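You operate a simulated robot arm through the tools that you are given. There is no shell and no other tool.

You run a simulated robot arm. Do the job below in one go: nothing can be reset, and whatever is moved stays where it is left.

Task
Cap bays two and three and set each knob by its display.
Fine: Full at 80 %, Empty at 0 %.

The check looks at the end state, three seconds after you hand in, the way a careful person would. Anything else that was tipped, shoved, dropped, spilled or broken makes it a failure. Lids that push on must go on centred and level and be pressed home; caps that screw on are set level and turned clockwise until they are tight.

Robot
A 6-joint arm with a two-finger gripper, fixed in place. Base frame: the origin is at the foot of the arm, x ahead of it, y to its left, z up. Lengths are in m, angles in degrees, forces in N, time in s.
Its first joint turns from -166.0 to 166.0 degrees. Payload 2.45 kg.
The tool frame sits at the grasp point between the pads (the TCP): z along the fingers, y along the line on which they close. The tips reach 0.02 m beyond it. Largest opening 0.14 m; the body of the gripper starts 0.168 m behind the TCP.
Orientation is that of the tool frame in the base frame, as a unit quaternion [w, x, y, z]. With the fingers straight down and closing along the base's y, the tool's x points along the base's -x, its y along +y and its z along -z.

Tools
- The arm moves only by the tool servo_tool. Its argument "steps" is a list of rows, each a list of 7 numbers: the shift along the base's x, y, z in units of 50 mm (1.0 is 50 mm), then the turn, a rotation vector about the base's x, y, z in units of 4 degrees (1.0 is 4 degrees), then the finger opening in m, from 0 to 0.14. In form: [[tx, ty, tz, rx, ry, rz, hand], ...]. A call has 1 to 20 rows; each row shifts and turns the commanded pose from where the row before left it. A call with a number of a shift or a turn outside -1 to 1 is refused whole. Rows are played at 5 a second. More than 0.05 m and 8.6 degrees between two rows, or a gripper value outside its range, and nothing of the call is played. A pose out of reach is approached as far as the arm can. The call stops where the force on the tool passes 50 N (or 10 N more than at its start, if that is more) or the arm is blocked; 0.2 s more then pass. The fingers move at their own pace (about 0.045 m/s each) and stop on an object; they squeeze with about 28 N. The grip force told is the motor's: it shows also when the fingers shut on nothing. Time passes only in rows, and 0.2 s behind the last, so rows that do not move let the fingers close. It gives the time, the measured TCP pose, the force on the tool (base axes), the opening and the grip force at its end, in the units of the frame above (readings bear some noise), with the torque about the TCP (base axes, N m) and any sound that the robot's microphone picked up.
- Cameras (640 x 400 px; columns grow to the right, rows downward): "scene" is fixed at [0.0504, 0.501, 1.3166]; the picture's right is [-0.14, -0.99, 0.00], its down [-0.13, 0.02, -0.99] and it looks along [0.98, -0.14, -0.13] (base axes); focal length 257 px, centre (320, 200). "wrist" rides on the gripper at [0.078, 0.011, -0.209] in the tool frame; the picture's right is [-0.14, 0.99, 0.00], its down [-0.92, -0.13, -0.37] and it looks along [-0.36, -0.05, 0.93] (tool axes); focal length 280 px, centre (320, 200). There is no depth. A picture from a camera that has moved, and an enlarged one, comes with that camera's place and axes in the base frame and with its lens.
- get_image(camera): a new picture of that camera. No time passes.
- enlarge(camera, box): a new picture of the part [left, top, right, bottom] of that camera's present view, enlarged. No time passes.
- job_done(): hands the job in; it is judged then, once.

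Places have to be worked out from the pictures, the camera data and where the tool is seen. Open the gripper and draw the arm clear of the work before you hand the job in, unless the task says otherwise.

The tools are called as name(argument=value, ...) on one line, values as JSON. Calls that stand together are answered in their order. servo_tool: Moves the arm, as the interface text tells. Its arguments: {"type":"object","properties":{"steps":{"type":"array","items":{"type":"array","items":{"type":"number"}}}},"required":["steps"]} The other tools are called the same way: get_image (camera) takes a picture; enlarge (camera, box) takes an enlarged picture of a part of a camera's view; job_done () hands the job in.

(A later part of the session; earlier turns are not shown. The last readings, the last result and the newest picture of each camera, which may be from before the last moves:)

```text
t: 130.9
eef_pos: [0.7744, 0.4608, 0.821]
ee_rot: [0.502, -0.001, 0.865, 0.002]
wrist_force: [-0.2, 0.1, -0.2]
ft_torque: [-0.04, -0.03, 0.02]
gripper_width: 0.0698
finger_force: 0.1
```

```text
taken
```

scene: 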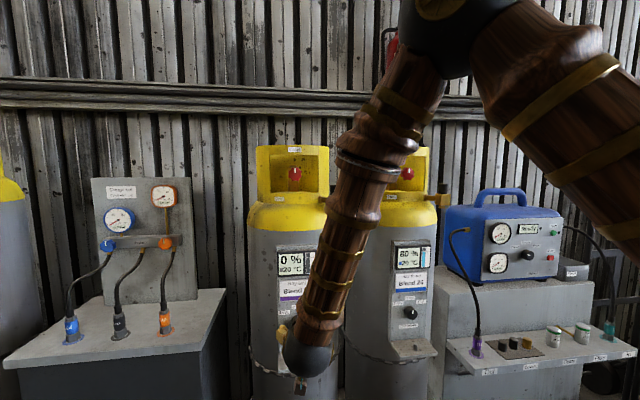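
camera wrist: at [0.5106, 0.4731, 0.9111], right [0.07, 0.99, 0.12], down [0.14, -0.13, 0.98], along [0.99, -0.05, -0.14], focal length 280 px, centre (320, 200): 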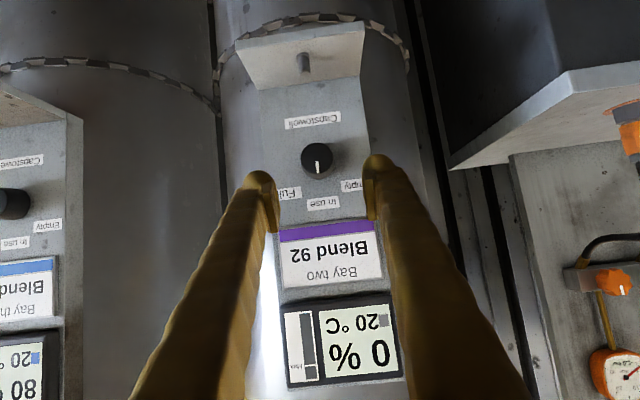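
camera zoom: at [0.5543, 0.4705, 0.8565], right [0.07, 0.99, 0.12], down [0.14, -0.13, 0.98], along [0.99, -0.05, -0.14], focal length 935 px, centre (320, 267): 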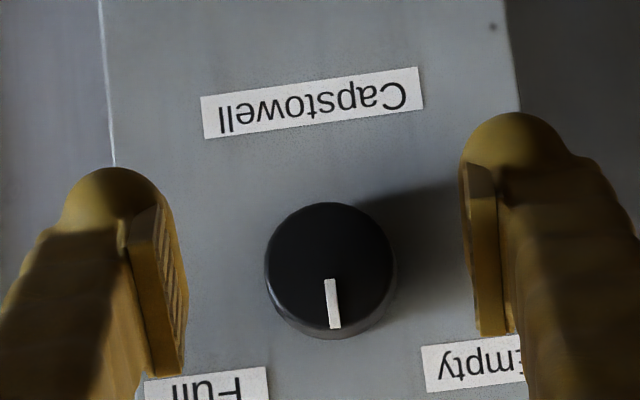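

Knob axis resolved at y≈0.4594, z≈0.818, face x≈0.821. I lower 2.7 mm and pre‑roll +28° about x here, then look.

servo_tool(steps=[[0, 0, -0.054, 1, 0, 0, 0.07], [0, 0, 0, 1, 0, 0, 0.07], [0, 0, 0, 1, 0, 0, 0.07], [0, 0, 0, 1, 0, 0, 0.07], [0, 0, 0, 1, 0, 0, 0.07], [0, 0, 0, 1, 0, 0, 0.07], [0, 0, 0, 1, 0, 0, 0.07], [0, 0, 0, 0, 0, 0, 0.07]])

enlarge(camera="wrist", box=[240, 120, 400, 240])

get_image(camera="scene")

```text
t: 132.7
eef_pos: [0.7766, 0.4655, 0.8244]
ee_rot: [0.499, 0.034, 0.864, 0.055]
wrist_force: [-0.8, 0.2, -1.0]
ft_torque: [-0.01, -0.01, 0.02]
gripper_width: 0.07
finger_force: 0.2
out of reach, approached as far as the arm can: row 2, 3, 4, 5, 6, 7
```

```text
3.33 times, centred on (320, 180) of wrist
camera zoom: at [0.5577, 0.4723, 0.8629], right [0.07, 0.97, 0.25], down [0.14, -0.25, 0.96], along [0.99, -0.03, -0.15], focal length 935 px, centre (320, 267)
```

zoom: 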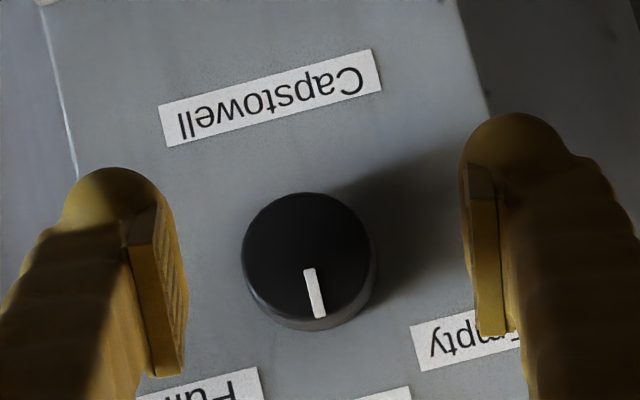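

```text
taken
```

scene: 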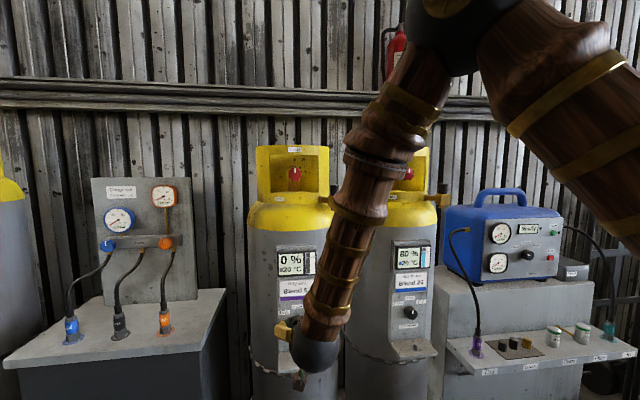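

Positive pre‑roll is out of reach, so I undo it, and test in free space the other way: roll 0 → −60°, which the turn to "Empty" needs.

servo_tool(steps=[[0, 0, 0, -1, 0, 0, 0.07], [-0.044, -0.122, -0.128, -0.85, 0, 0, 0.07], [0, 0, 0, 0, 0, 0, 0.07]])

servo_tool(steps=[[0, 0, 0, -1, 0, 0, 0.07], [0, 0, 0, -1, 0, 0, 0.07], [0, 0, 0, -1, 0, 0, 0.07], [0, 0, 0, -1, 0, 0, 0.07], [0, 0, 0, -1, 0, 0, 0.07], [0, 0, 0, -1, 0, 0, 0.07], [0, 0, 0, -1, 0, 0, 0.07], [0, 0, 0, -1, 0, 0, 0.07], [0, 0, 0, 0, 0, 0, 0.07]])

get_image(camera="wrist")

get_image(camera="scene")

```text
t: 133.5
eef_pos: [0.7764, 0.4601, 0.8178]
ee_rot: [0.501, 0.001, 0.865, 0.0]
wrist_force: [-0.3, 0.4, -0.2]
ft_torque: [0.03, 0.0, 0.0]
gripper_width: 0.0706
finger_force: 0.2
```

```text
t: 135.5
eef_pos: [0.7751, 0.4599, 0.8185]
ee_rot: [0.48, -0.136, 0.832, -0.241]
wrist_force: [-0.5, -0.3, -0.7]
ft_torque: [-0.02, 0.0, 0.0]
gripper_width: 0.0701
finger_force: 0.0
```

```text
taken
camera wrist: at [0.5556, 0.4891, 0.8438], right [0.07, 0.9, -0.42], down [0.14, 0.41, 0.9], along [0.99, -0.12, -0.1], focal length 280 px, centre (320, 200)
```

wrist: 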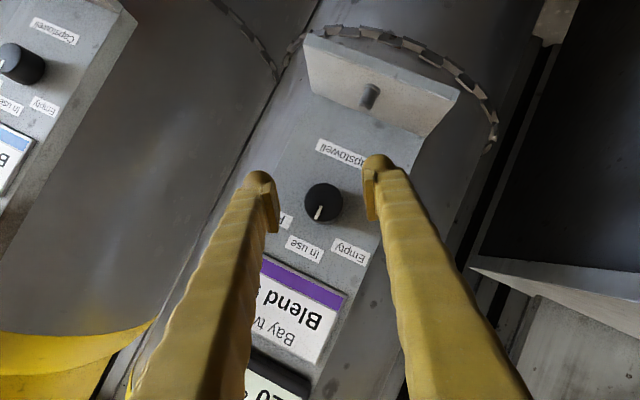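

```text
taken
```

scene: 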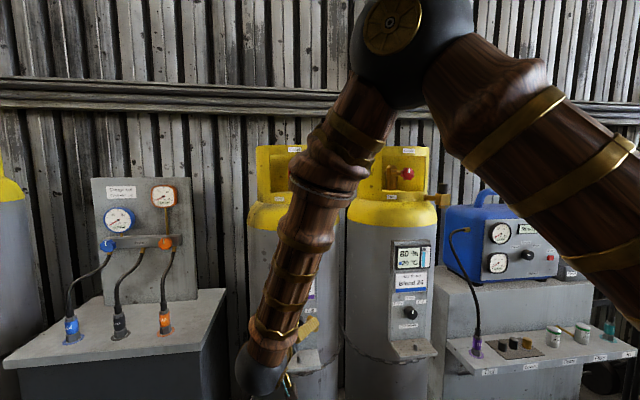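

Fine so far. I continue the free test to −60°.

servo_tool(steps=[[0, 0, 0, -1, 0, 0, 0.07], [0, 0, 0, -1, 0, 0, 0.07], [0, 0, 0, -1, 0, 0, 0.07], [0, 0, 0, -1, 0, 0, 0.07], [0, 0, 0, -1, 0, 0, 0.07], [0, 0, 0, -1, 0, 0, 0.07], [0, 0, 0, -1, 0, 0, 0.07], [0, 0, 0, 0, 0, 0, 0.07]])

get_image(camera="wrist")

get_image(camera="scene")

```text
t: 137.3
eef_pos: [0.7753, 0.4588, 0.8179]
ee_rot: [0.434, -0.249, 0.749, -0.434]
wrist_force: [-0.2, -0.9, 0.1]
ft_torque: [0.04, 0.04, 0.0]
gripper_width: 0.0699
finger_force: 0.2
```

```text
taken
camera wrist: at [0.5554, 0.4975, 0.827], right [0.07, 0.6, -0.8], down [0.14, 0.79, 0.6], along [0.99, -0.16, -0.03], focal length 280 px, centre (320, 200)
```

wrist: 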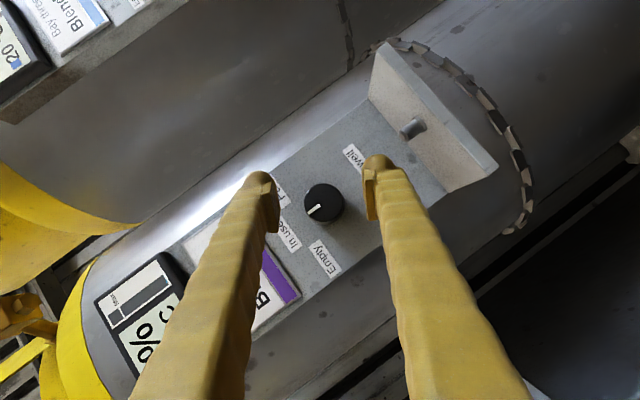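

```text
taken
```

scene: 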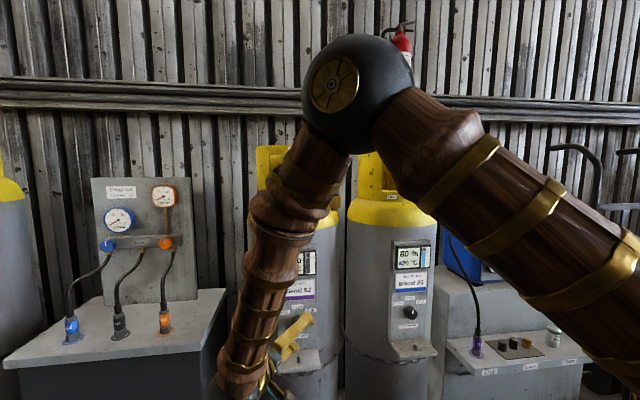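

Roll −60° is reachable; "Empty" sits exactly in line then. I check knob centring in this view.

enlarge(camera="wrist", box=[270, 150, 380, 250])

```text
4.00 times, centred on (325, 200) of wrist
camera zoom: at [0.5554, 0.4975, 0.827], right [0.07, 0.6, -0.8], down [0.14, 0.79, 0.6], along [0.99, -0.16, -0.03], focal length 1122 px, centre (300, 200)
```

zoom: 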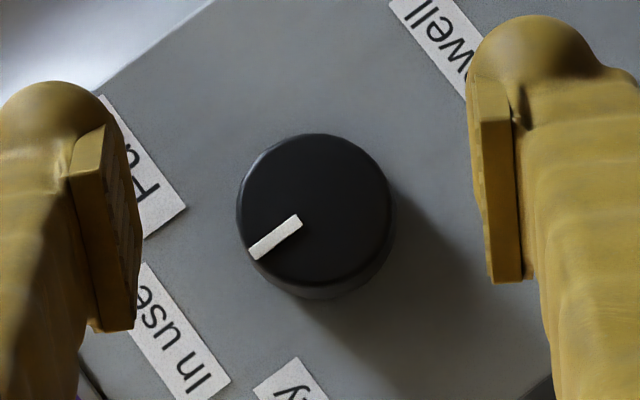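

Centring is within half a millimetre in both rolls. I roll back to 0, slide forward around the knob (tips staying off the panel), and check.

servo_tool(steps=[[0, 0, 0, 1, 0, 0, 0.07], [0, 0, 0, 1, 0, 0, 0.07], [0, 0, 0, 1, 0, 0, 0.07], [0, 0, 0, 1, 0, 0, 0.07], [0, 0, 0, 1, 0, 0, 0.07], [0, 0, 0, 1, 0, 0, 0.07], [0, 0, 0, 1, 0, 0, 0.07], [0, 0, 0, 1, 0, 0, 0.07], [0, 0, 0, 1, 0, 0, 0.07], [0, 0, 0, 1, 0, 0, 0.07], [0, 0, 0, 1, 0, 0, 0.07], [0, 0, 0, 1, 0, 0, 0.07], [0, 0, 0, 1, 0, 0, 0.07], [0, 0, 0, 1, 0, 0, 0.07], [0, 0, 0, 1, 0, 0, 0.07], [0, 0, 0, 0, 0, 0, 0.07]])

servo_tool(steps=[[0.3, 0, 0, 0, 0, 0, 0.07], [0.2, 0, 0, 0, 0, 0, 0.07], [0.16, 0, 0, 0, 0, 0, 0.07], [0.1, 0, 0, 0, 0, 0, 0.07], [0, 0, 0, 0, 0, 0, 0.07]])

enlarge(camera="wrist", box=[240, 130, 400, 250])

```text
t: 140.7
eef_pos: [0.7756, 0.4598, 0.8184]
ee_rot: [0.499, 0.002, 0.867, -0.001]
wrist_force: [-0.3, 0.7, 0.0]
ft_torque: [-0.03, 0.03, -0.01]
gripper_width: 0.07
finger_force: 0.1
```

```text
t: 141.9
eef_pos: [0.8129, 0.4602, 0.8176]
ee_rot: [0.499, 0.001, 0.866, -0.001]
wrist_force: [0.3, 0.1, -0.7]
ft_torque: [-0.03, 0.0, -0.02]
gripper_width: 0.0702
finger_force: 0.1
```

```text
3.33 times, centred on (320, 190) of wrist
camera zoom: at [0.5939, 0.4716, 0.8556], right [0.07, 0.99, 0.12], down [0.14, -0.13, 0.98], along [0.99, -0.05, -0.15], focal length 935 px, centre (320, 233)
```

zoom: 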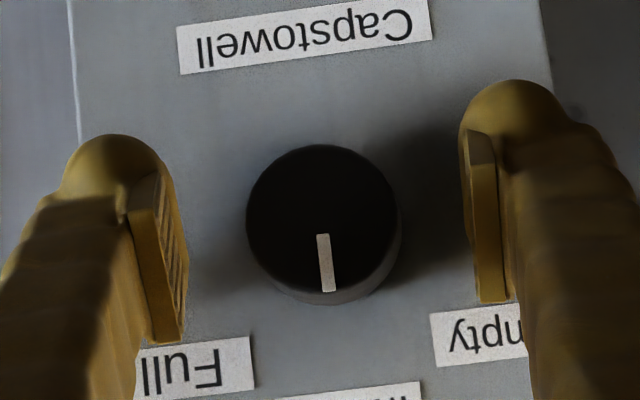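

The knob is centred between the pads. I trim z by −0.8 mm, advance 1.5 mm, and close on it.

servo_tool(steps=[[0.03, 0, -0.016, 0, 0, 0, 0.07], [0, 0, 0, 0, 0, 0, 0.055], [0, 0, 0, 0, 0, 0, 0.03], [0, 0, 0, 0, 0, 0, 0.03], [0, 0, 0, 0, 0, 0, 0.03], [0, 0, 0, 0, 0, 0, 0.03]])

enlarge(camera="wrist", box=[240, 130, 400, 250])

```text
t: 143.3
eef_pos: [0.8156, 0.4593, 0.8163]
ee_rot: [0.5, 0.001, 0.866, 0.0]
wrist_force: [3.8, 3.8, -1.0]
ft_torque: [0.03, 0.02, 0.05]
gripper_width: 0.0371
finger_force: 45.0
```

```text
3.33 times, centred on (320, 190) of wrist
camera zoom: at [0.5952, 0.4716, 0.8547], right [0.07, 0.99, 0.12], down [0.14, -0.13, 0.98], along [0.99, -0.05, -0.15], focal length 935 px, centre (320, 233)
```

zoom: 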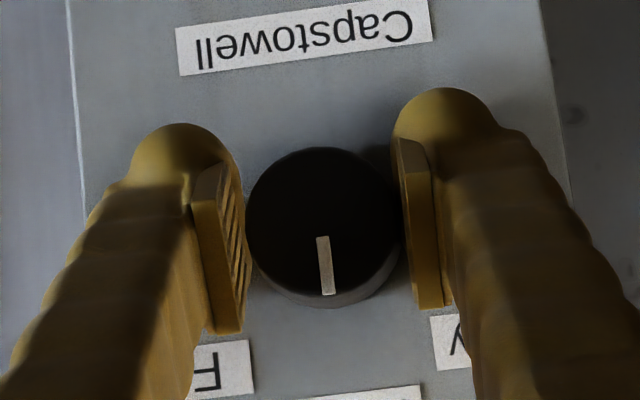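

Gripped the knob (0.037 m). I begin turning −20° about x and check torque and pointer.

servo_tool(steps=[[0, 0, 0, -1, 0, 0, 0.03], [0, 0, 0, -1, 0, 0, 0.03], [0, 0, 0, -1, 0, 0, 0.03], [0, 0, 0, -1, 0, 0, 0.03], [0, 0, 0, -1, 0, 0, 0.03], [0, 0, 0, 0, 0, 0, 0.03]])

enlarge(camera="wrist", box=[240, 130, 400, 250])

```text
t: 144.7
eef_pos: [0.8148, 0.4603, 0.8184]
ee_rot: [0.492, -0.086, 0.853, -0.152]
wrist_force: [-3.1, 4.2, 7.3]
ft_torque: [-0.01, 0.04, 0.09]
gripper_width: 0.0375
finger_force: 45.8
```

```text
3.33 times, centred on (320, 190) of wrist
camera zoom: at [0.5951, 0.4833, 0.8485], right [0.07, 0.97, -0.23], down [0.14, 0.22, 0.97], along [0.99, -0.1, -0.12], focal length 935 px, centre (320, 233)
```

zoom: 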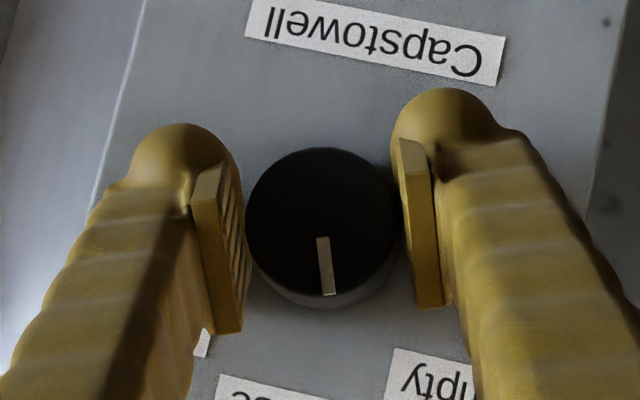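

The knob turns with the gripper, little torque. I continue to −40°, then −60°.

servo_tool(steps=[[0, 0, 0, -1, 0, 0, 0.03], [0, 0, 0, -1, 0, 0, 0.03], [0, 0, 0, -1, 0, 0, 0.03], [0, 0, 0, -1, 0, 0, 0.03], [0, 0, 0, -1, 0, 0, 0.03], [0, 0, 0, 0, 0, 0, 0.03]])

enlarge(camera="wrist", box=[240, 130, 400, 250])

```text
t: 146.1
eef_pos: [0.8139, 0.46, 0.8188]
ee_rot: [0.471, -0.171, 0.813, -0.296]
wrist_force: [3.5, -6.4, 13.3]
ft_torque: [0.02, -0.12, -0.07]
gripper_width: 0.0373
finger_force: 45.1
```

```text
3.33 times, centred on (320, 190) of wrist
camera zoom: at [0.595, 0.4923, 0.8387], right [0.07, 0.83, -0.55], down [0.14, 0.53, 0.83], along [0.99, -0.14, -0.08], focal length 935 px, centre (320, 233)
```

zoom: 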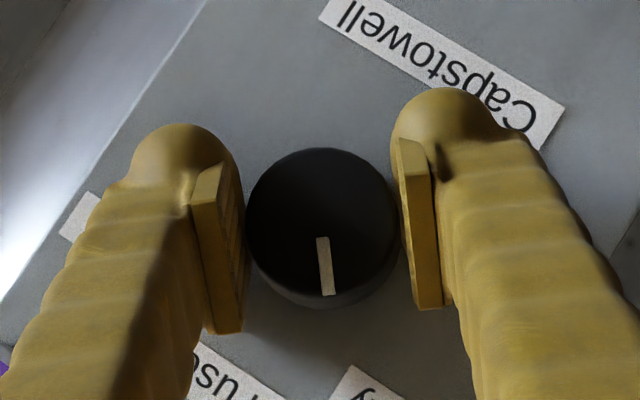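

Pointer follows. A side force of ~14 N shows a ~1 mm axis mismatch; I trim z +0.8 mm, y −0.4 mm and turn the remaining 20°.

servo_tool(steps=[[0, -0.008, 0.016, 0, 0, 0, 0.03], [0, 0, 0, -1, 0, 0, 0.03], [0, 0, 0, -1, 0, 0, 0.03], [0, 0, 0, -1, 0, 0, 0.03], [0, 0, 0, -1, 0, 0, 0.03], [0, 0, 0, -1, 0, 0, 0.03], [0, 0, 0, 0, 0, 0, 0.03]])

get_image(camera="wrist")

enlarge(camera="wrist", box=[240, 130, 400, 290])

```text
t: 147.7
eef_pos: [0.8145, 0.4595, 0.8181]
ee_rot: [0.434, -0.25, 0.749, -0.433]
wrist_force: [-9.3, -1.0, -3.5]
ft_torque: [0.0, 0.12, -0.02]
gripper_width: 0.0372
finger_force: 44.8
```

```text
taken
camera wrist: at [0.5949, 0.4972, 0.8267], right [0.07, 0.6, -0.8], down [0.14, 0.79, 0.6], along [0.99, -0.15, -0.03], focal length 280 px, centre (320, 200)
```

wrist: 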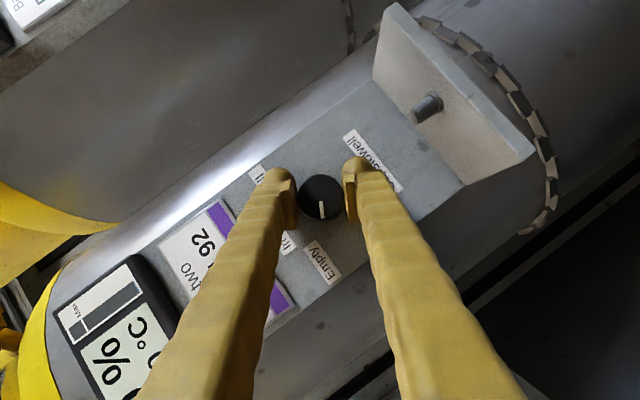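

```text
2.50 times, centred on (320, 210) of wrist
camera zoom: at [0.5949, 0.4972, 0.8267], right [0.07, 0.6, -0.8], down [0.14, 0.79, 0.6], along [0.99, -0.15, -0.03], focal length 701 px, centre (320, 175)
```

zoom: 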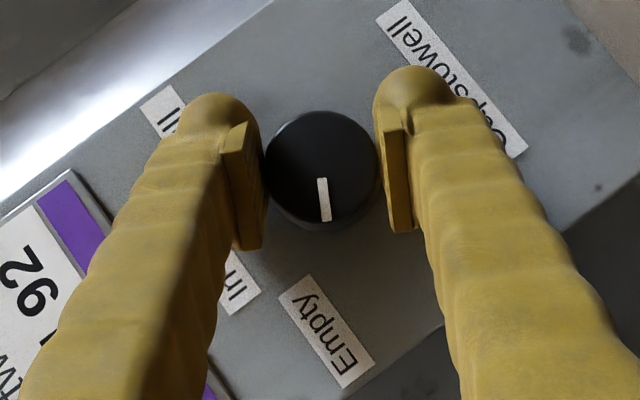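

The pointer now points to "Empty". I release, back off 4 cm and look frontally to verify the angle.

servo_tool(steps=[[0, 0, 0, 0, 0, 0, 0.045], [0, 0, 0, 0, 0, 0, 0.07], [0, 0, 0, 0, 0, 0, 0.07], [-0.3, 0, 0, 0, 0, 0, 0.07], [-0.6, 0, 0, 0, 0, 0, 0.07], [0, 0, 0, 0, 0, 0, 0.07]])

enlarge(camera="wrist", box=[250, 140, 400, 290])

```text
t: 149.1
eef_pos: [0.7689, 0.4595, 0.8177]
ee_rot: [0.434, -0.249, 0.749, -0.434]
wrist_force: [-0.7, -0.5, 0.1]
ft_torque: [-0.02, -0.01, 0.02]
gripper_width: 0.0701
finger_force: 0.0
```

```text
2.67 times, centred on (325, 215) of wrist
camera zoom: at [0.5495, 0.4969, 0.8275], right [0.07, 0.6, -0.8], down [0.14, 0.79, 0.6], along [0.99, -0.16, -0.03], focal length 748 px, centre (307, 160)
```

zoom: 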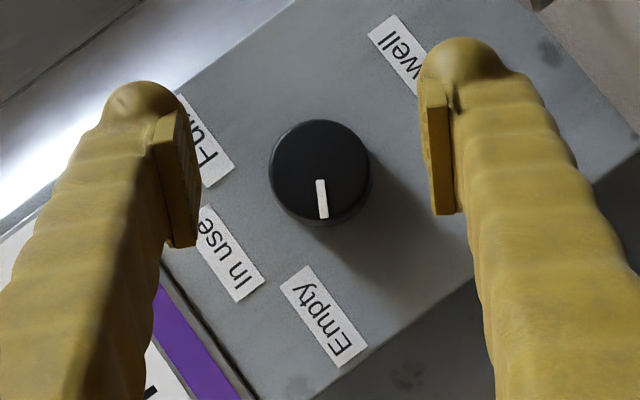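

Estimated pointer angle ~57° vs label direction ~54–60°. For an accurate reading I back off further to roll 0 with wide fingers for an unobstructed frontal view.

servo_tool(steps=[[-0.4, 0, 0.1, 1, 0, 0, 0.09], [-0.4, 0, 0.1, 1, 0, 0, 0.11], [-0.4, 0, 0.1, 1, 0, 0, 0.14], [-0.2, 0, 0.2, 1, 0, 0, 0.14], [0, 0, 0.2, 1, 0, 0, 0.14], [0, 0, 0.2, 1, 0, 0, 0.14], [0, 0, 0.2, 1, 0, 0, 0.14], [0, 0, 0, 1, 0, 0, 0.14], [0, 0, 0, 1, 0, 0, 0.14], [0, 0, 0, 1, 0, 0, 0.14], [0, 0, 0, 1, 0, 0, 0.14], [0, 0, 0, 1, 0, 0, 0.14], [0, 0, 0, 1, 0, 0, 0.14], [0, 0, 0, 1, 0, 0, 0.14], [0, 0, 0, 1, 0, 0, 0.14], [0, 0, 0, 0, 0, 0, 0.14]])

get_image(camera="wrist")

enlarge(camera="wrist", box=[260, 110, 390, 240])

```text
t: 152.5
eef_pos: [0.699, 0.4585, 0.8729]
ee_rot: [0.5, 0.001, 0.866, 0.0]
wrist_force: [-0.1, -0.2, 0.0]
ft_torque: [-0.02, -0.02, 0.04]
gripper_width: 0.14
finger_force: 0.0
```

```text
taken
camera wrist: at [0.4798, 0.4711, 0.9103], right [0.07, 0.99, 0.12], down [0.14, -0.13, 0.98], along [0.99, -0.05, -0.15], focal length 280 px, centre (320, 200)
```

wrist: 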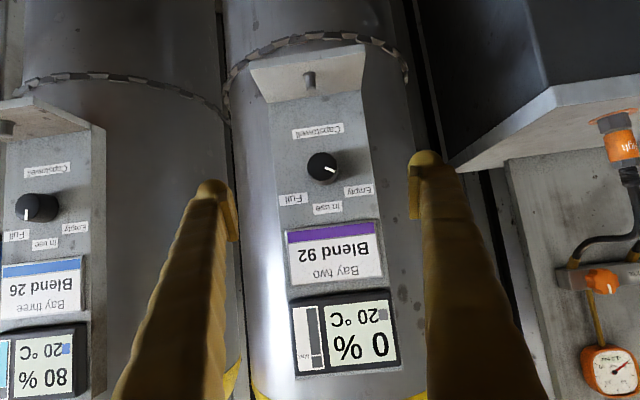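

```text
3.08 times, centred on (325, 175) of wrist
camera zoom: at [0.4798, 0.4711, 0.9103], right [0.07, 0.99, 0.12], down [0.14, -0.13, 0.98], along [0.99, -0.05, -0.15], focal length 863 px, centre (305, 277)
```

zoom: 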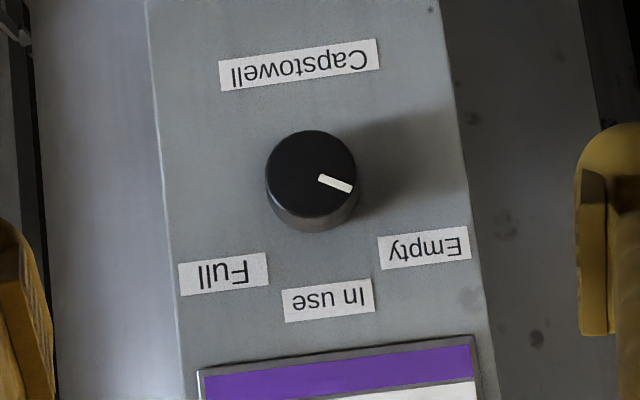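

Labels sit at ~54° either side of "In use"; the pointer reads ~61°, slightly beyond "Empty". I look at the compressor's similar knob and bay one's knob for how a set pointer lines up with its label.

enlarge(camera="scene", box=[505, 235, 550, 280])

enlarge(camera="wrist", box=[0, 160, 110, 260])

enlarge(camera="scene", box=[385, 290, 445, 350])

```text
8.89 times, centred on (528, 258) of scene
camera zoom: at [0.0504, 0.501, 1.3166], right [-0.14, -0.99, 0.0], down [-0.13, 0.02, -0.99], along [0.98, -0.14, -0.13], focal length 2287 px, centre (-1524, -311)
```

zoom: 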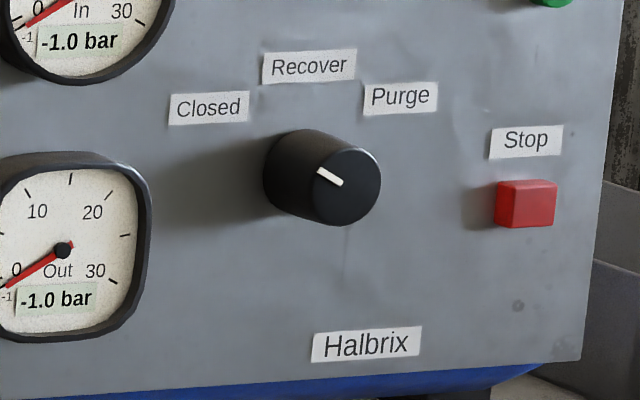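

```text
4.00 times, centred on (55, 210) of wrist
camera zoom: at [0.4798, 0.4711, 0.9103], right [0.07, 0.99, 0.12], down [0.14, -0.13, 0.98], along [0.99, -0.05, -0.15], focal length 1122 px, centre (1380, 160)
```

zoom: 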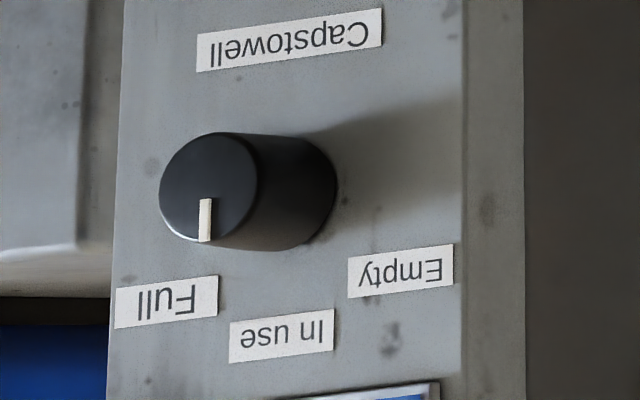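

```text
6.67 times, centred on (415, 320) of scene
camera zoom: at [0.0504, 0.501, 1.3166], right [-0.14, -0.99, 0.0], down [-0.13, 0.02, -0.99], along [0.98, -0.14, -0.13], focal length 1715 px, centre (-313, -600)
```

zoom: 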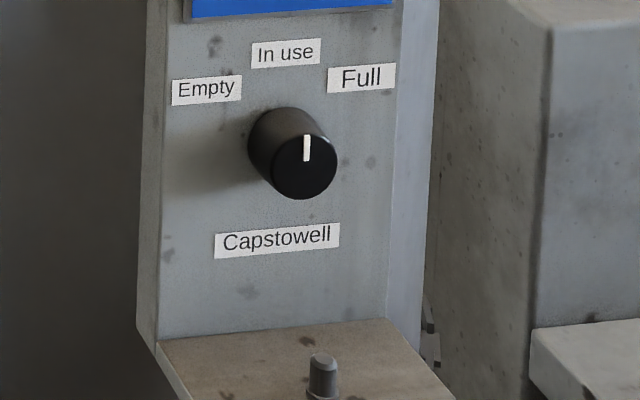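

The compressor's set pointer lines up with its label direction (~55°). So nominal is ~55°; bay two is a few degrees past. I zoom in to measure its pointer more precisely.

enlarge(camera="wrist", box=[300, 145, 350, 190])

enlarge(camera="wrist", box=[270, 140, 390, 220])

```text
8.89 times, centred on (325, 168) of wrist
camera zoom: at [0.4798, 0.4711, 0.9103], right [0.07, 0.99, 0.12], down [0.14, -0.13, 0.98], along [0.99, -0.05, -0.15], focal length 2492 px, centre (276, 489)
```

zoom: 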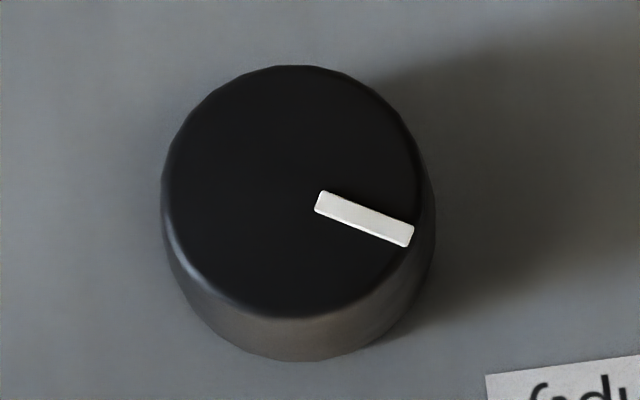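

```text
5.00 times, centred on (330, 180) of wrist
camera zoom: at [0.4798, 0.4711, 0.9103], right [0.07, 0.99, 0.12], down [0.14, -0.13, 0.98], along [0.99, -0.05, -0.15], focal length 1402 px, centre (270, 300)
```

zoom: 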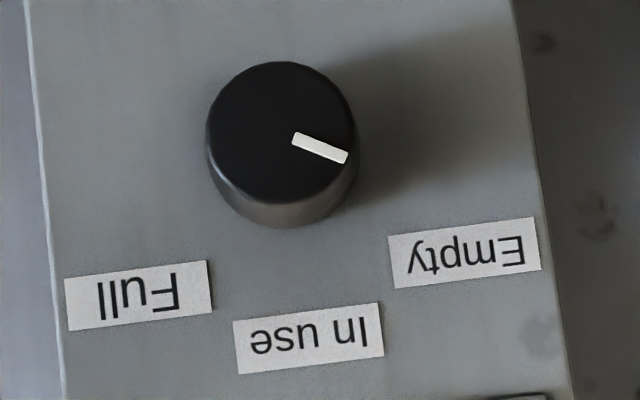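

Pointer is at 60° versus the label's ~55°. I'll trim it by 5°: go back at roll −60°, regrip, and turn +5°.

servo_tool(steps=[[0.2, 0, -0.1, -1, 0, 0, 0.1], [0.2, 0, -0.1, -1, 0, 0, 0.07], [0.2, 0, -0.1, -1, 0, 0, 0.07], [0.2, 0, -0.1, -1, 0, 0, 0.07], [0.2, 0, -0.1, -1, 0, 0, 0.07], [0.2, 0, -0.1, -1, 0, 0, 0.07], [0.2, 0, -0.1, -1, 0, 0, 0.07], [0.12, 0.018, -0.1, -1, 0, 0, 0.07], [0, 0, -0.1, -1, 0, 0, 0.07], [0, 0, -0.1, -1, 0, 0, 0.07], [0, 0, -0.098, -1, 0, 0, 0.07], [0, 0, 0, -1, 0, 0, 0.07], [0, 0, 0, -1, 0, 0, 0.07], [0, 0, 0, -1, 0, 0, 0.07], [0, 0, 0, -1, 0, 0, 0.07], [0, 0, 0, 0, 0, 0, 0.07]])

enlarge(camera="wrist", box=[270, 150, 380, 250])

```text
t: 155.9
eef_pos: [0.7748, 0.4604, 0.8178]
ee_rot: [0.434, -0.249, 0.749, -0.434]
wrist_force: [0.5, 0.1, -0.1]
ft_torque: [-0.01, 0.01, -0.01]
gripper_width: 0.0701
finger_force: 0.1
```

```text
4.00 times, centred on (325, 200) of wrist
camera zoom: at [0.5559, 0.4978, 0.8269], right [0.07, 0.6, -0.8], down [0.14, 0.79, 0.6], along [0.99, -0.16, -0.03], focal length 1122 px, centre (300, 200)
```

zoom: 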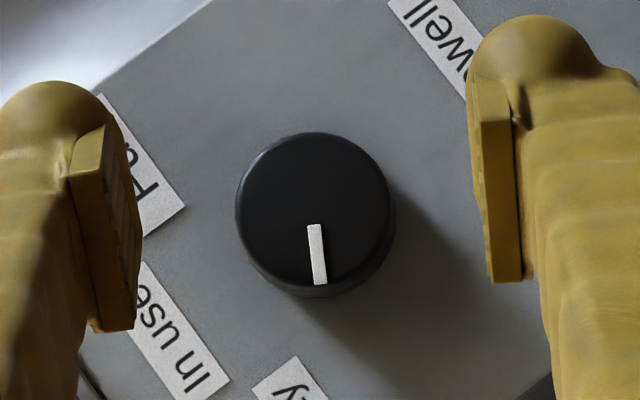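

Same centring as before. I slide in, grip, turn +5°, and release.

servo_tool(steps=[[0.3, 0, 0, 0, 0, 0, 0.07], [0.2, 0, 0, 0, 0, 0, 0.07], [0.18, 0, 0, 0, 0, 0, 0.07], [0.1, 0, 0, 0, 0, 0, 0.07], [0, 0, 0, 0, 0, 0, 0.05], [0, 0, 0, 0, 0, 0, 0.03], [0, 0, 0, 0, 0, 0, 0.03], [0, 0, 0, 0, 0, 0, 0.03], [0, 0, 0, 0, 0, 0, 0.03]])

servo_tool(steps=[[0, 0, 0, 0.65, 0, 0, 0.03], [0, 0, 0, 0.65, 0, 0, 0.03], [0, 0, 0, 0, 0, 0, 0.03]])

servo_tool(steps=[[0, 0, 0, 0, 0, 0, 0.045], [0, 0, 0, 0, 0, 0, 0.07], [0, 0, 0, 0, 0, 0, 0.07], [-0.3, 0, 0, 0, 0, 0, 0.07], [-0.6, 0, 0, 0, 0, 0, 0.07], [-0.6, 0, 0, 0, 0, 0, 0.09], [0, 0, 0, 0, 0, 0, 0.14]])

enlarge(camera="wrist", box=[250, 130, 400, 270])

```text
t: 157.9
eef_pos: [0.8144, 0.4595, 0.8183]
ee_rot: [0.434, -0.25, 0.75, -0.433]
wrist_force: [4.7, 5.0, -7.5]
ft_torque: [0.02, 0.06, 0.05]
gripper_width: 0.0372
finger_force: 44.3
```

```text
t: 158.7
eef_pos: [0.8155, 0.4603, 0.8175]
ee_rot: [0.445, -0.229, 0.768, -0.399]
wrist_force: [7.3, 11.3, -3.1]
ft_torque: [0.02, -0.01, 0.15]
gripper_width: 0.0372
finger_force: 44.5
```

```text
t: 160.3
eef_pos: [0.7394, 0.4608, 0.8174]
ee_rot: [0.444, -0.23, 0.769, -0.399]
wrist_force: [-1.3, -0.8, -0.3]
ft_torque: [0.0, 0.01, 0.0]
gripper_width: 0.121
finger_force: 0.1
```

```text
2.86 times, centred on (325, 200) of wrist
camera zoom: at [0.5201, 0.4972, 0.8304], right [0.07, 0.67, -0.74], down [0.14, 0.73, 0.67], along [0.99, -0.15, -0.04], focal length 801 px, centre (306, 200)
```

zoom: 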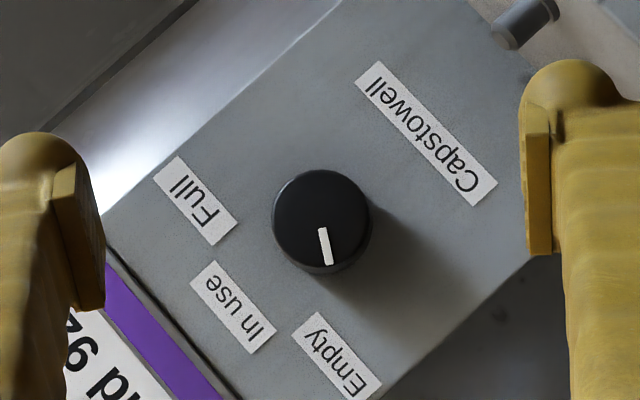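

Bay two's pointer now aims at the "Empty" label. I back off, roll to level, steepen the pitch to 50° below horizontal and move over to bay three.

servo_tool(steps=[[-0.4, 0, 0.3, 1, 0, 0, 0.14], [-0.4, 0, 0.3, 1, 0, 0, 0.14], [-0.2, 0, 0.3, 1, 0, 0, 0.14], [0, 0, 0.3, 1, 0, 0, 0.14], [0, 0, 0, 1, 0, 0, 0.14], [0, 0, 0, 1, 0, 0, 0.14], [0, 0, 0, 1, 0, 0, 0.14], [0, 0, 0, 1, 0, 0, 0.14], [0, 0, 0, 1, 0, 0, 0.14], [0, 0, 0, 1, 0, 0, 0.14], [0, 0, 0, 1, 0, 0, 0.14], [0, 0, 0, 1, 0, 0, 0.14], [0, 0, 0, 1, 0, 0, 0.14], [0, 0, 0, 0.7, 0, 0, 0.14], [0, 0, 0, 0, 0, 0, 0.14]])

enlarge(camera="wrist", box=[270, 140, 390, 220])

get_image(camera="scene")

```text
t: 163.5
eef_pos: [0.6894, 0.461, 0.8784]
ee_rot: [0.5, 0.002, 0.866, -0.001]
wrist_force: [-0.1, -0.6, 0.6]
ft_torque: [0.01, 0.01, 0.01]
gripper_width: 0.14
finger_force: 0.2
```

```text
5.00 times, centred on (330, 180) of wrist
camera zoom: at [0.47, 0.4717, 0.9154], right [0.07, 0.99, 0.12], down [0.14, -0.13, 0.98], along [0.99, -0.05, -0.15], focal length 1402 px, centre (270, 300)
```

zoom: 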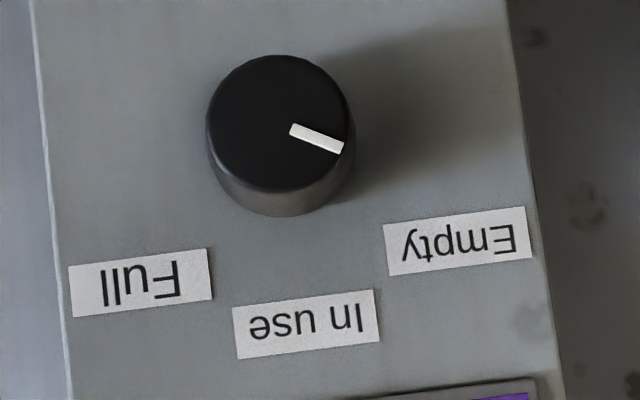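

```text
taken
```

scene: 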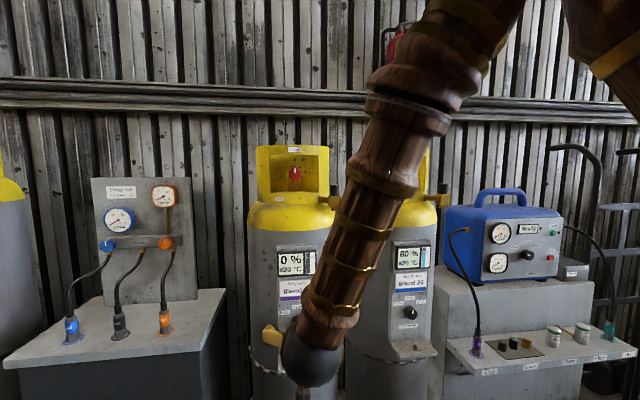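

The pointer seems hardly changed; I zoom in at the same scale as before for a precise comparison.

enlarge(camera="wrist", box=[300, 145, 350, 190])

```text
8.89 times, centred on (325, 168) of wrist
camera zoom: at [0.47, 0.4717, 0.9154], right [0.07, 0.99, 0.12], down [0.14, -0.13, 0.98], along [0.99, -0.05, -0.15], focal length 2492 px, centre (276, 489)
```

zoom: 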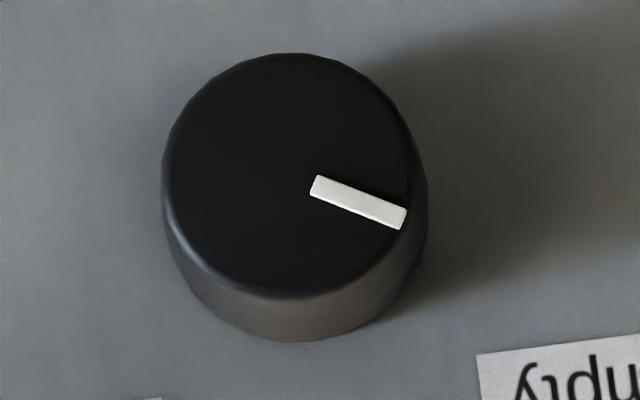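

The knob settles back at ~60°, so it has a detent at "Empty" (60°) — good, it's set. Now to bay three: I steepen the pitch by 20° and translate over at a safe height.

servo_tool(steps=[[0, 0, 0.5, 0, 1, 0, 0.1], [0, 0, 0.5, 0, 1, 0, 0.07], [0, -0.5, 0.4, 0, 1, 0, 0.07], [0, -0.7, 0, 0, 1, 0, 0.07], [0, -0.784, 0, 0, 1, 0, 0.07], [0, -0.784, 0, 0, 0, 0, 0.07], [0, -0.784, 0, 0, 0, 0, 0.07], [0, -0.784, 0, 0, 0, 0, 0.07], [0, -0.784, 0, 0, 0, 0, 0.07], [0, -0.784, 0, 0, 0, 0, 0.07], [0, -0.784, 0, 0, 0, 0, 0.07], [0, -0.784, 0, 0, 0, 0, 0.07], [0, -0.368, 0, 0, 0, 0, 0.07], [0, 0, 0, 0, 0, 0, 0.07]])

get_image(camera="wrist")

get_image(camera="scene")

```text
t: 166.5
eef_pos: [0.6884, 0.0689, 0.9484]
ee_rot: [0.342, 0.0, 0.94, -0.001]
wrist_force: [-0.1, 0.2, 0.9]
ft_torque: [0.03, -0.01, -0.01]
gripper_width: 0.07
finger_force: 0.1
```

```text
taken
camera wrist: at [0.4951, 0.0803, 1.059], right [0.11, 0.99, 0.09], down [0.47, -0.13, 0.87], along [0.88, -0.05, -0.48], focal length 280 px, centre (320, 200)
```

wrist: 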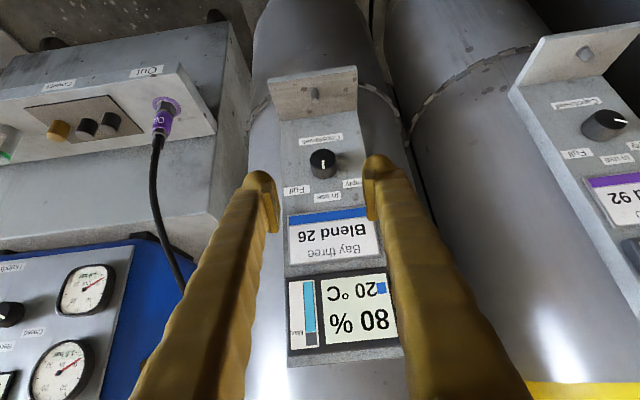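

```text
taken
```

scene: 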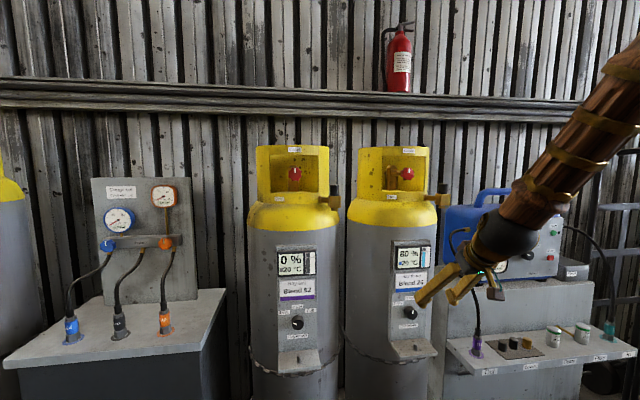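

Reachable here. I enlarge knob three to measure its axis.

enlarge(camera="wrist", box=[280, 130, 370, 210])

enlarge(camera="scene", box=[270, 300, 330, 360])

```text
5.00 times, centred on (325, 170) of wrist
camera zoom: at [0.4951, 0.0803, 1.059], right [0.11, 0.99, 0.09], down [0.47, -0.13, 0.87], along [0.88, -0.05, -0.48], focal length 1402 px, centre (295, 350)
```

zoom: 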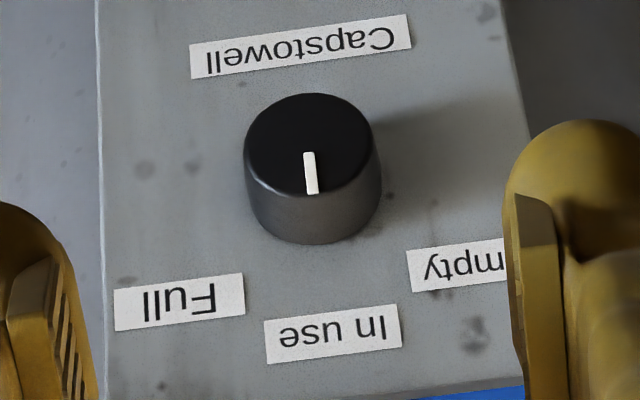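

```text
6.67 times, centred on (300, 330) of scene
camera zoom: at [0.0504, 0.501, 1.3166], right [-0.14, -0.99, 0.0], down [-0.13, 0.02, -0.99], along [0.98, -0.14, -0.13], focal length 1715 px, centre (453, -667)
```

zoom: 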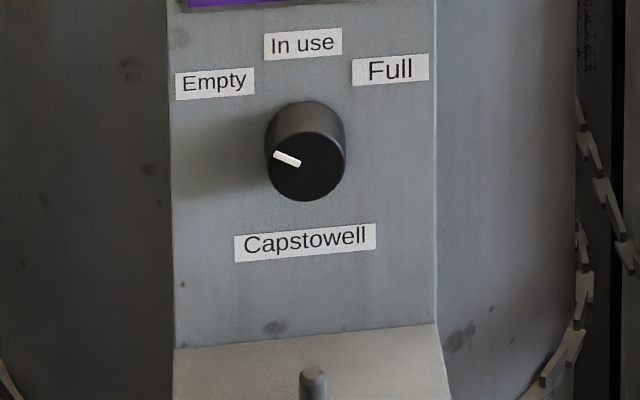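

Knob three face near (0.821, 0.071, 0.816). I move in front of it at x≈0.765 and re‑measure.

servo_tool(steps=[[0.3, 0.01, -0.55, 0, 0, 0, 0.07], [0.4, 0.01, -0.55, 0, 0, 0, 0.07], [0.4, 0.01, -0.55, 0, 0, 0, 0.07], [0.4, 0, -0.55, 0, 0, 0, 0.07], [0, 0, -0.4, 0, 0, 0, 0.07], [0, 0, 0, 0, 0, 0, 0.07]])

enlarge(camera="wrist", box=[240, 120, 400, 240])

get_image(camera="scene")

```text
t: 167.9
eef_pos: [0.7627, 0.0723, 0.8172]
ee_rot: [0.342, 0.001, 0.94, -0.003]
wrist_force: [0.1, 0.6, 0.1]
ft_torque: [-0.02, 0.02, 0.03]
gripper_width: 0.07
finger_force: 0.1
out of reach, approached as far as the arm can: row 5
```

```text
3.33 times, centred on (320, 180) of wrist
camera zoom: at [0.5702, 0.0857, 0.9284], right [0.11, 0.99, 0.08], down [0.47, -0.13, 0.87], along [0.88, -0.06, -0.48], focal length 935 px, centre (320, 267)
```

zoom: 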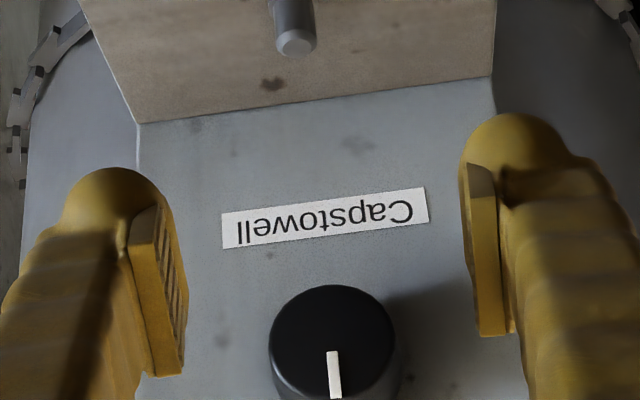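

```text
taken
```

scene: 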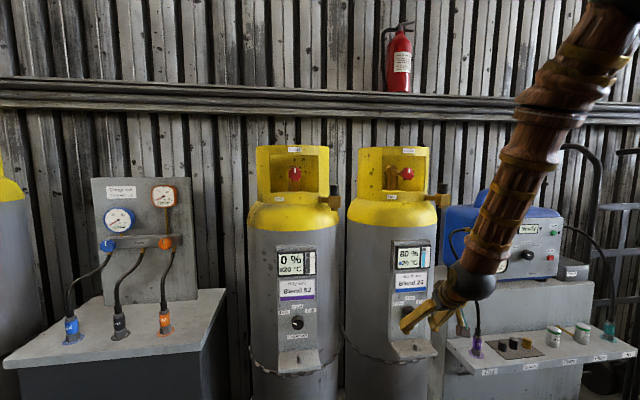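

This pitch is at the edge of reach here, so I steepen to 62° below horizontal (same as the ledge grasp, well reachable), and re‑measure the knob.

servo_tool(steps=[[0, 0, 0, 0, 1, 0, 0.07], [0, 0, 0, 0, 1, 0, 0.07], [0, 0, 0, 0, 1, 0, 0.07], [0, 0, 0, 0, 0, 0, 0.07]])

get_image(camera="wrist")

enlarge(camera="wrist", box=[270, 200, 390, 290])

```text
t: 168.9
eef_pos: [0.7615, 0.0676, 0.8162]
ee_rot: [0.264, 0.004, 0.964, -0.009]
wrist_force: [0.4, -0.4, 0.2]
ft_torque: [-0.01, -0.05, -0.04]
gripper_width: 0.0697
finger_force: 0.0
out of reach, approached as far as the arm can: row 3
```

```text
taken
camera wrist: at [0.5896, 0.0828, 0.9575], right [0.13, 0.99, 0.06], down [0.6, -0.12, 0.79], along [0.79, -0.07, -0.61], focal length 280 px, centre (320, 200)
```

wrist: 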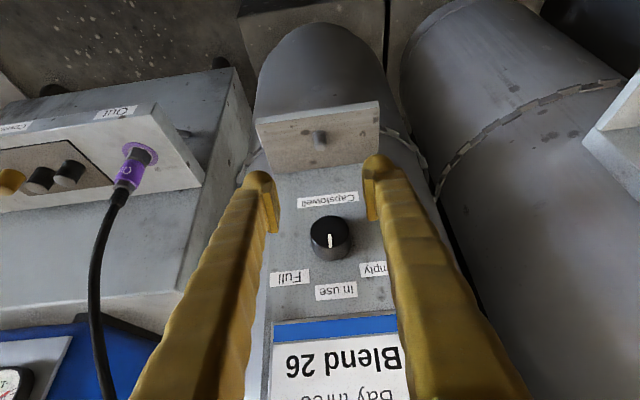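

```text
4.44 times, centred on (330, 245) of wrist
camera zoom: at [0.5896, 0.0828, 0.9575], right [0.13, 0.99, 0.06], down [0.6, -0.12, 0.79], along [0.79, -0.07, -0.61], focal length 1246 px, centre (276, 0)
```

zoom: 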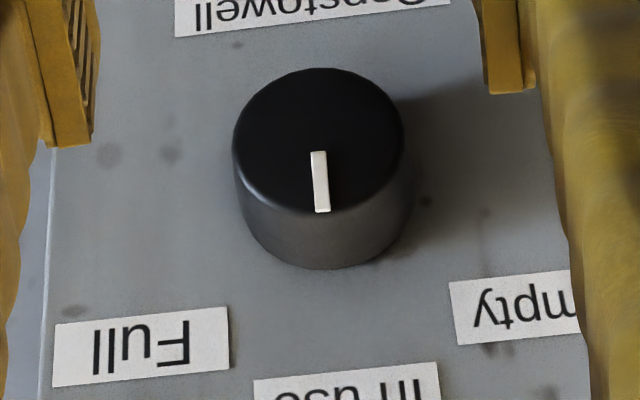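

Rows near this pose are flagged (probably a wrist singularity at y≈0.07 with this pitch). I back off and return to the 30° pitch used at bay two, and test reach and roll in free space.

servo_tool(steps=[[-0.4, 0, 0.4, 0, 0, 0, 0.07], [-0.4, 0, 0.4, 0, -1, 0, 0.07], [0, 0, 0, 0, -1, 0, 0.07], [0, 0, 0, 0, -1, 0, 0.07], [0, 0, 0, 0, -1, 0, 0.07], [0, 0, 0, 0, -1, 0, 0.07], [0, 0, 0, 0, -1, 0, 0.07], [0, 0, 0, 0, -1, 0, 0.07], [0, 0, 0, 0, -1, 0, 0.07], [0, 0, 0, 0, 0, 0, 0.07]])

get_image(camera="wrist")

get_image(camera="scene")

```text
t: 171.1
eef_pos: [0.7402, 0.0703, 0.8756]
ee_rot: [0.475, -0.003, 0.88, -0.026]
wrist_force: [-0.2, -0.3, -1.1]
ft_torque: [0.03, -0.02, 0.01]
gripper_width: 0.0698
finger_force: 0.1
out of reach, approached as far as the arm can: row 2, 3, 7, 8, 9
```

```text
taken
camera wrist: at [0.5217, 0.088, 0.9245], right [0.09, 0.99, 0.07], down [0.19, -0.09, 0.98], along [0.98, -0.08, -0.2], focal length 280 px, centre (320, 200)
```

wrist: 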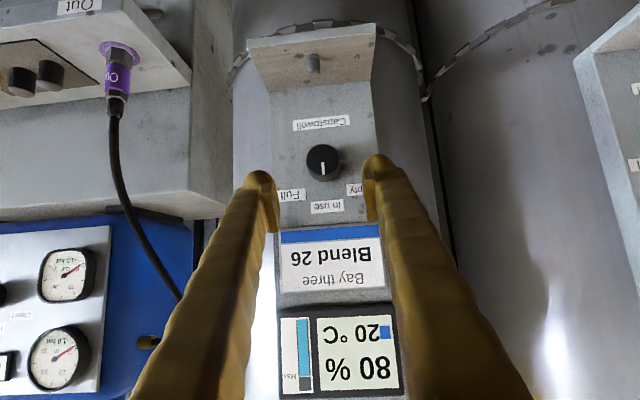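

```text
taken
```

scene: 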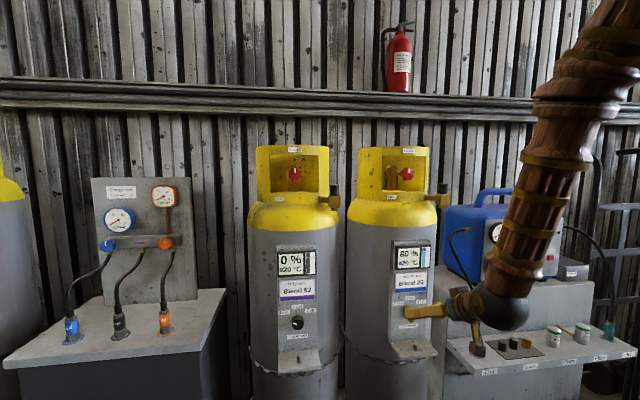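

At the pitch limit here (≈33°). I move forward to x≈0.775 and test rolling in the + direction in free space.

servo_tool(steps=[[0.35, 0, 0, 0, 0, 0, 0.07], [0.35, 0, -0.3, 0, 0, 0, 0.07], [0, 0, -0.3, 0, 0, 0, 0.07], [0, 0, 0, 0, 0, 0, 0.07]])

servo_tool(steps=[[0, 0, 0, 1, 0, 0, 0.07], [0, 0, 0, 1, 0, 0, 0.07], [0, 0, 0, 1, 0, 0, 0.07], [0, 0, 0, 1, 0, 0, 0.07], [0, 0, 0, 1, 0, 0, 0.07], [0, 0, 0, 1, 0, 0, 0.07], [0, 0, 0, 0, 0, 0, 0.07]])

get_image(camera="wrist")

get_image(camera="scene")

```text
t: 172.1
eef_pos: [0.7831, 0.0783, 0.8682]
ee_rot: [0.475, 0.0, 0.88, -0.022]
wrist_force: [0.6, 0.1, 0.1]
ft_torque: [-0.01, -0.02, -0.01]
gripper_width: 0.07
finger_force: 0.0
out of reach, approached as far as the arm can: row 1, 2, 3
```

```text
t: 173.7
eef_pos: [0.7828, 0.0776, 0.868]
ee_rot: [0.475, -0.001, 0.88, -0.022]
wrist_force: [0.4, 0.3, -0.3]
ft_torque: [-0.03, 0.01, -0.01]
gripper_width: 0.07
finger_force: 0.1
out of reach, approached as far as the arm can: row 1, 2, 3, 4, 5, 6
```

```text
taken
camera wrist: at [0.5662, 0.0959, 0.9172], right [0.09, 0.99, 0.08], down [0.19, -0.09, 0.98], along [0.98, -0.08, -0.2], focal length 280 px, centre (320, 200)
```

wrist: 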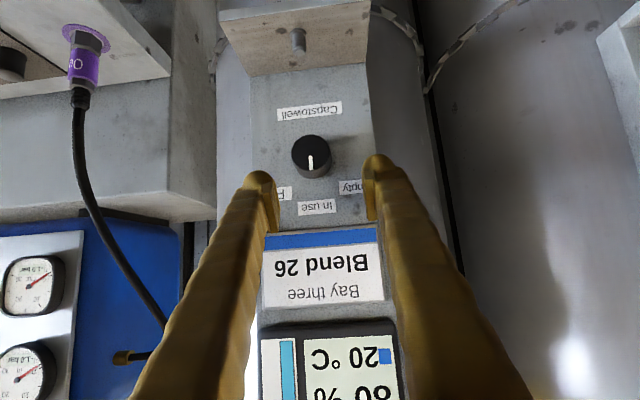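

```text
taken
```

scene: 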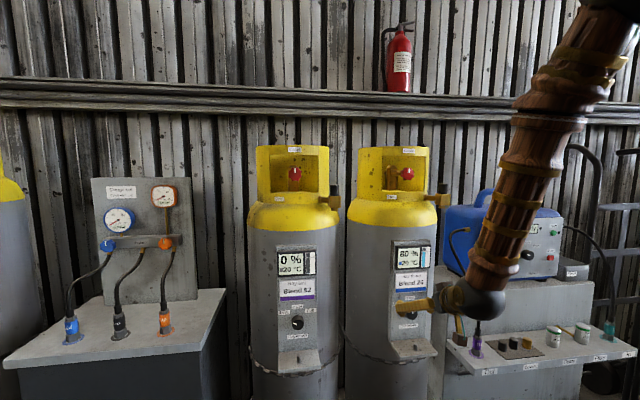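

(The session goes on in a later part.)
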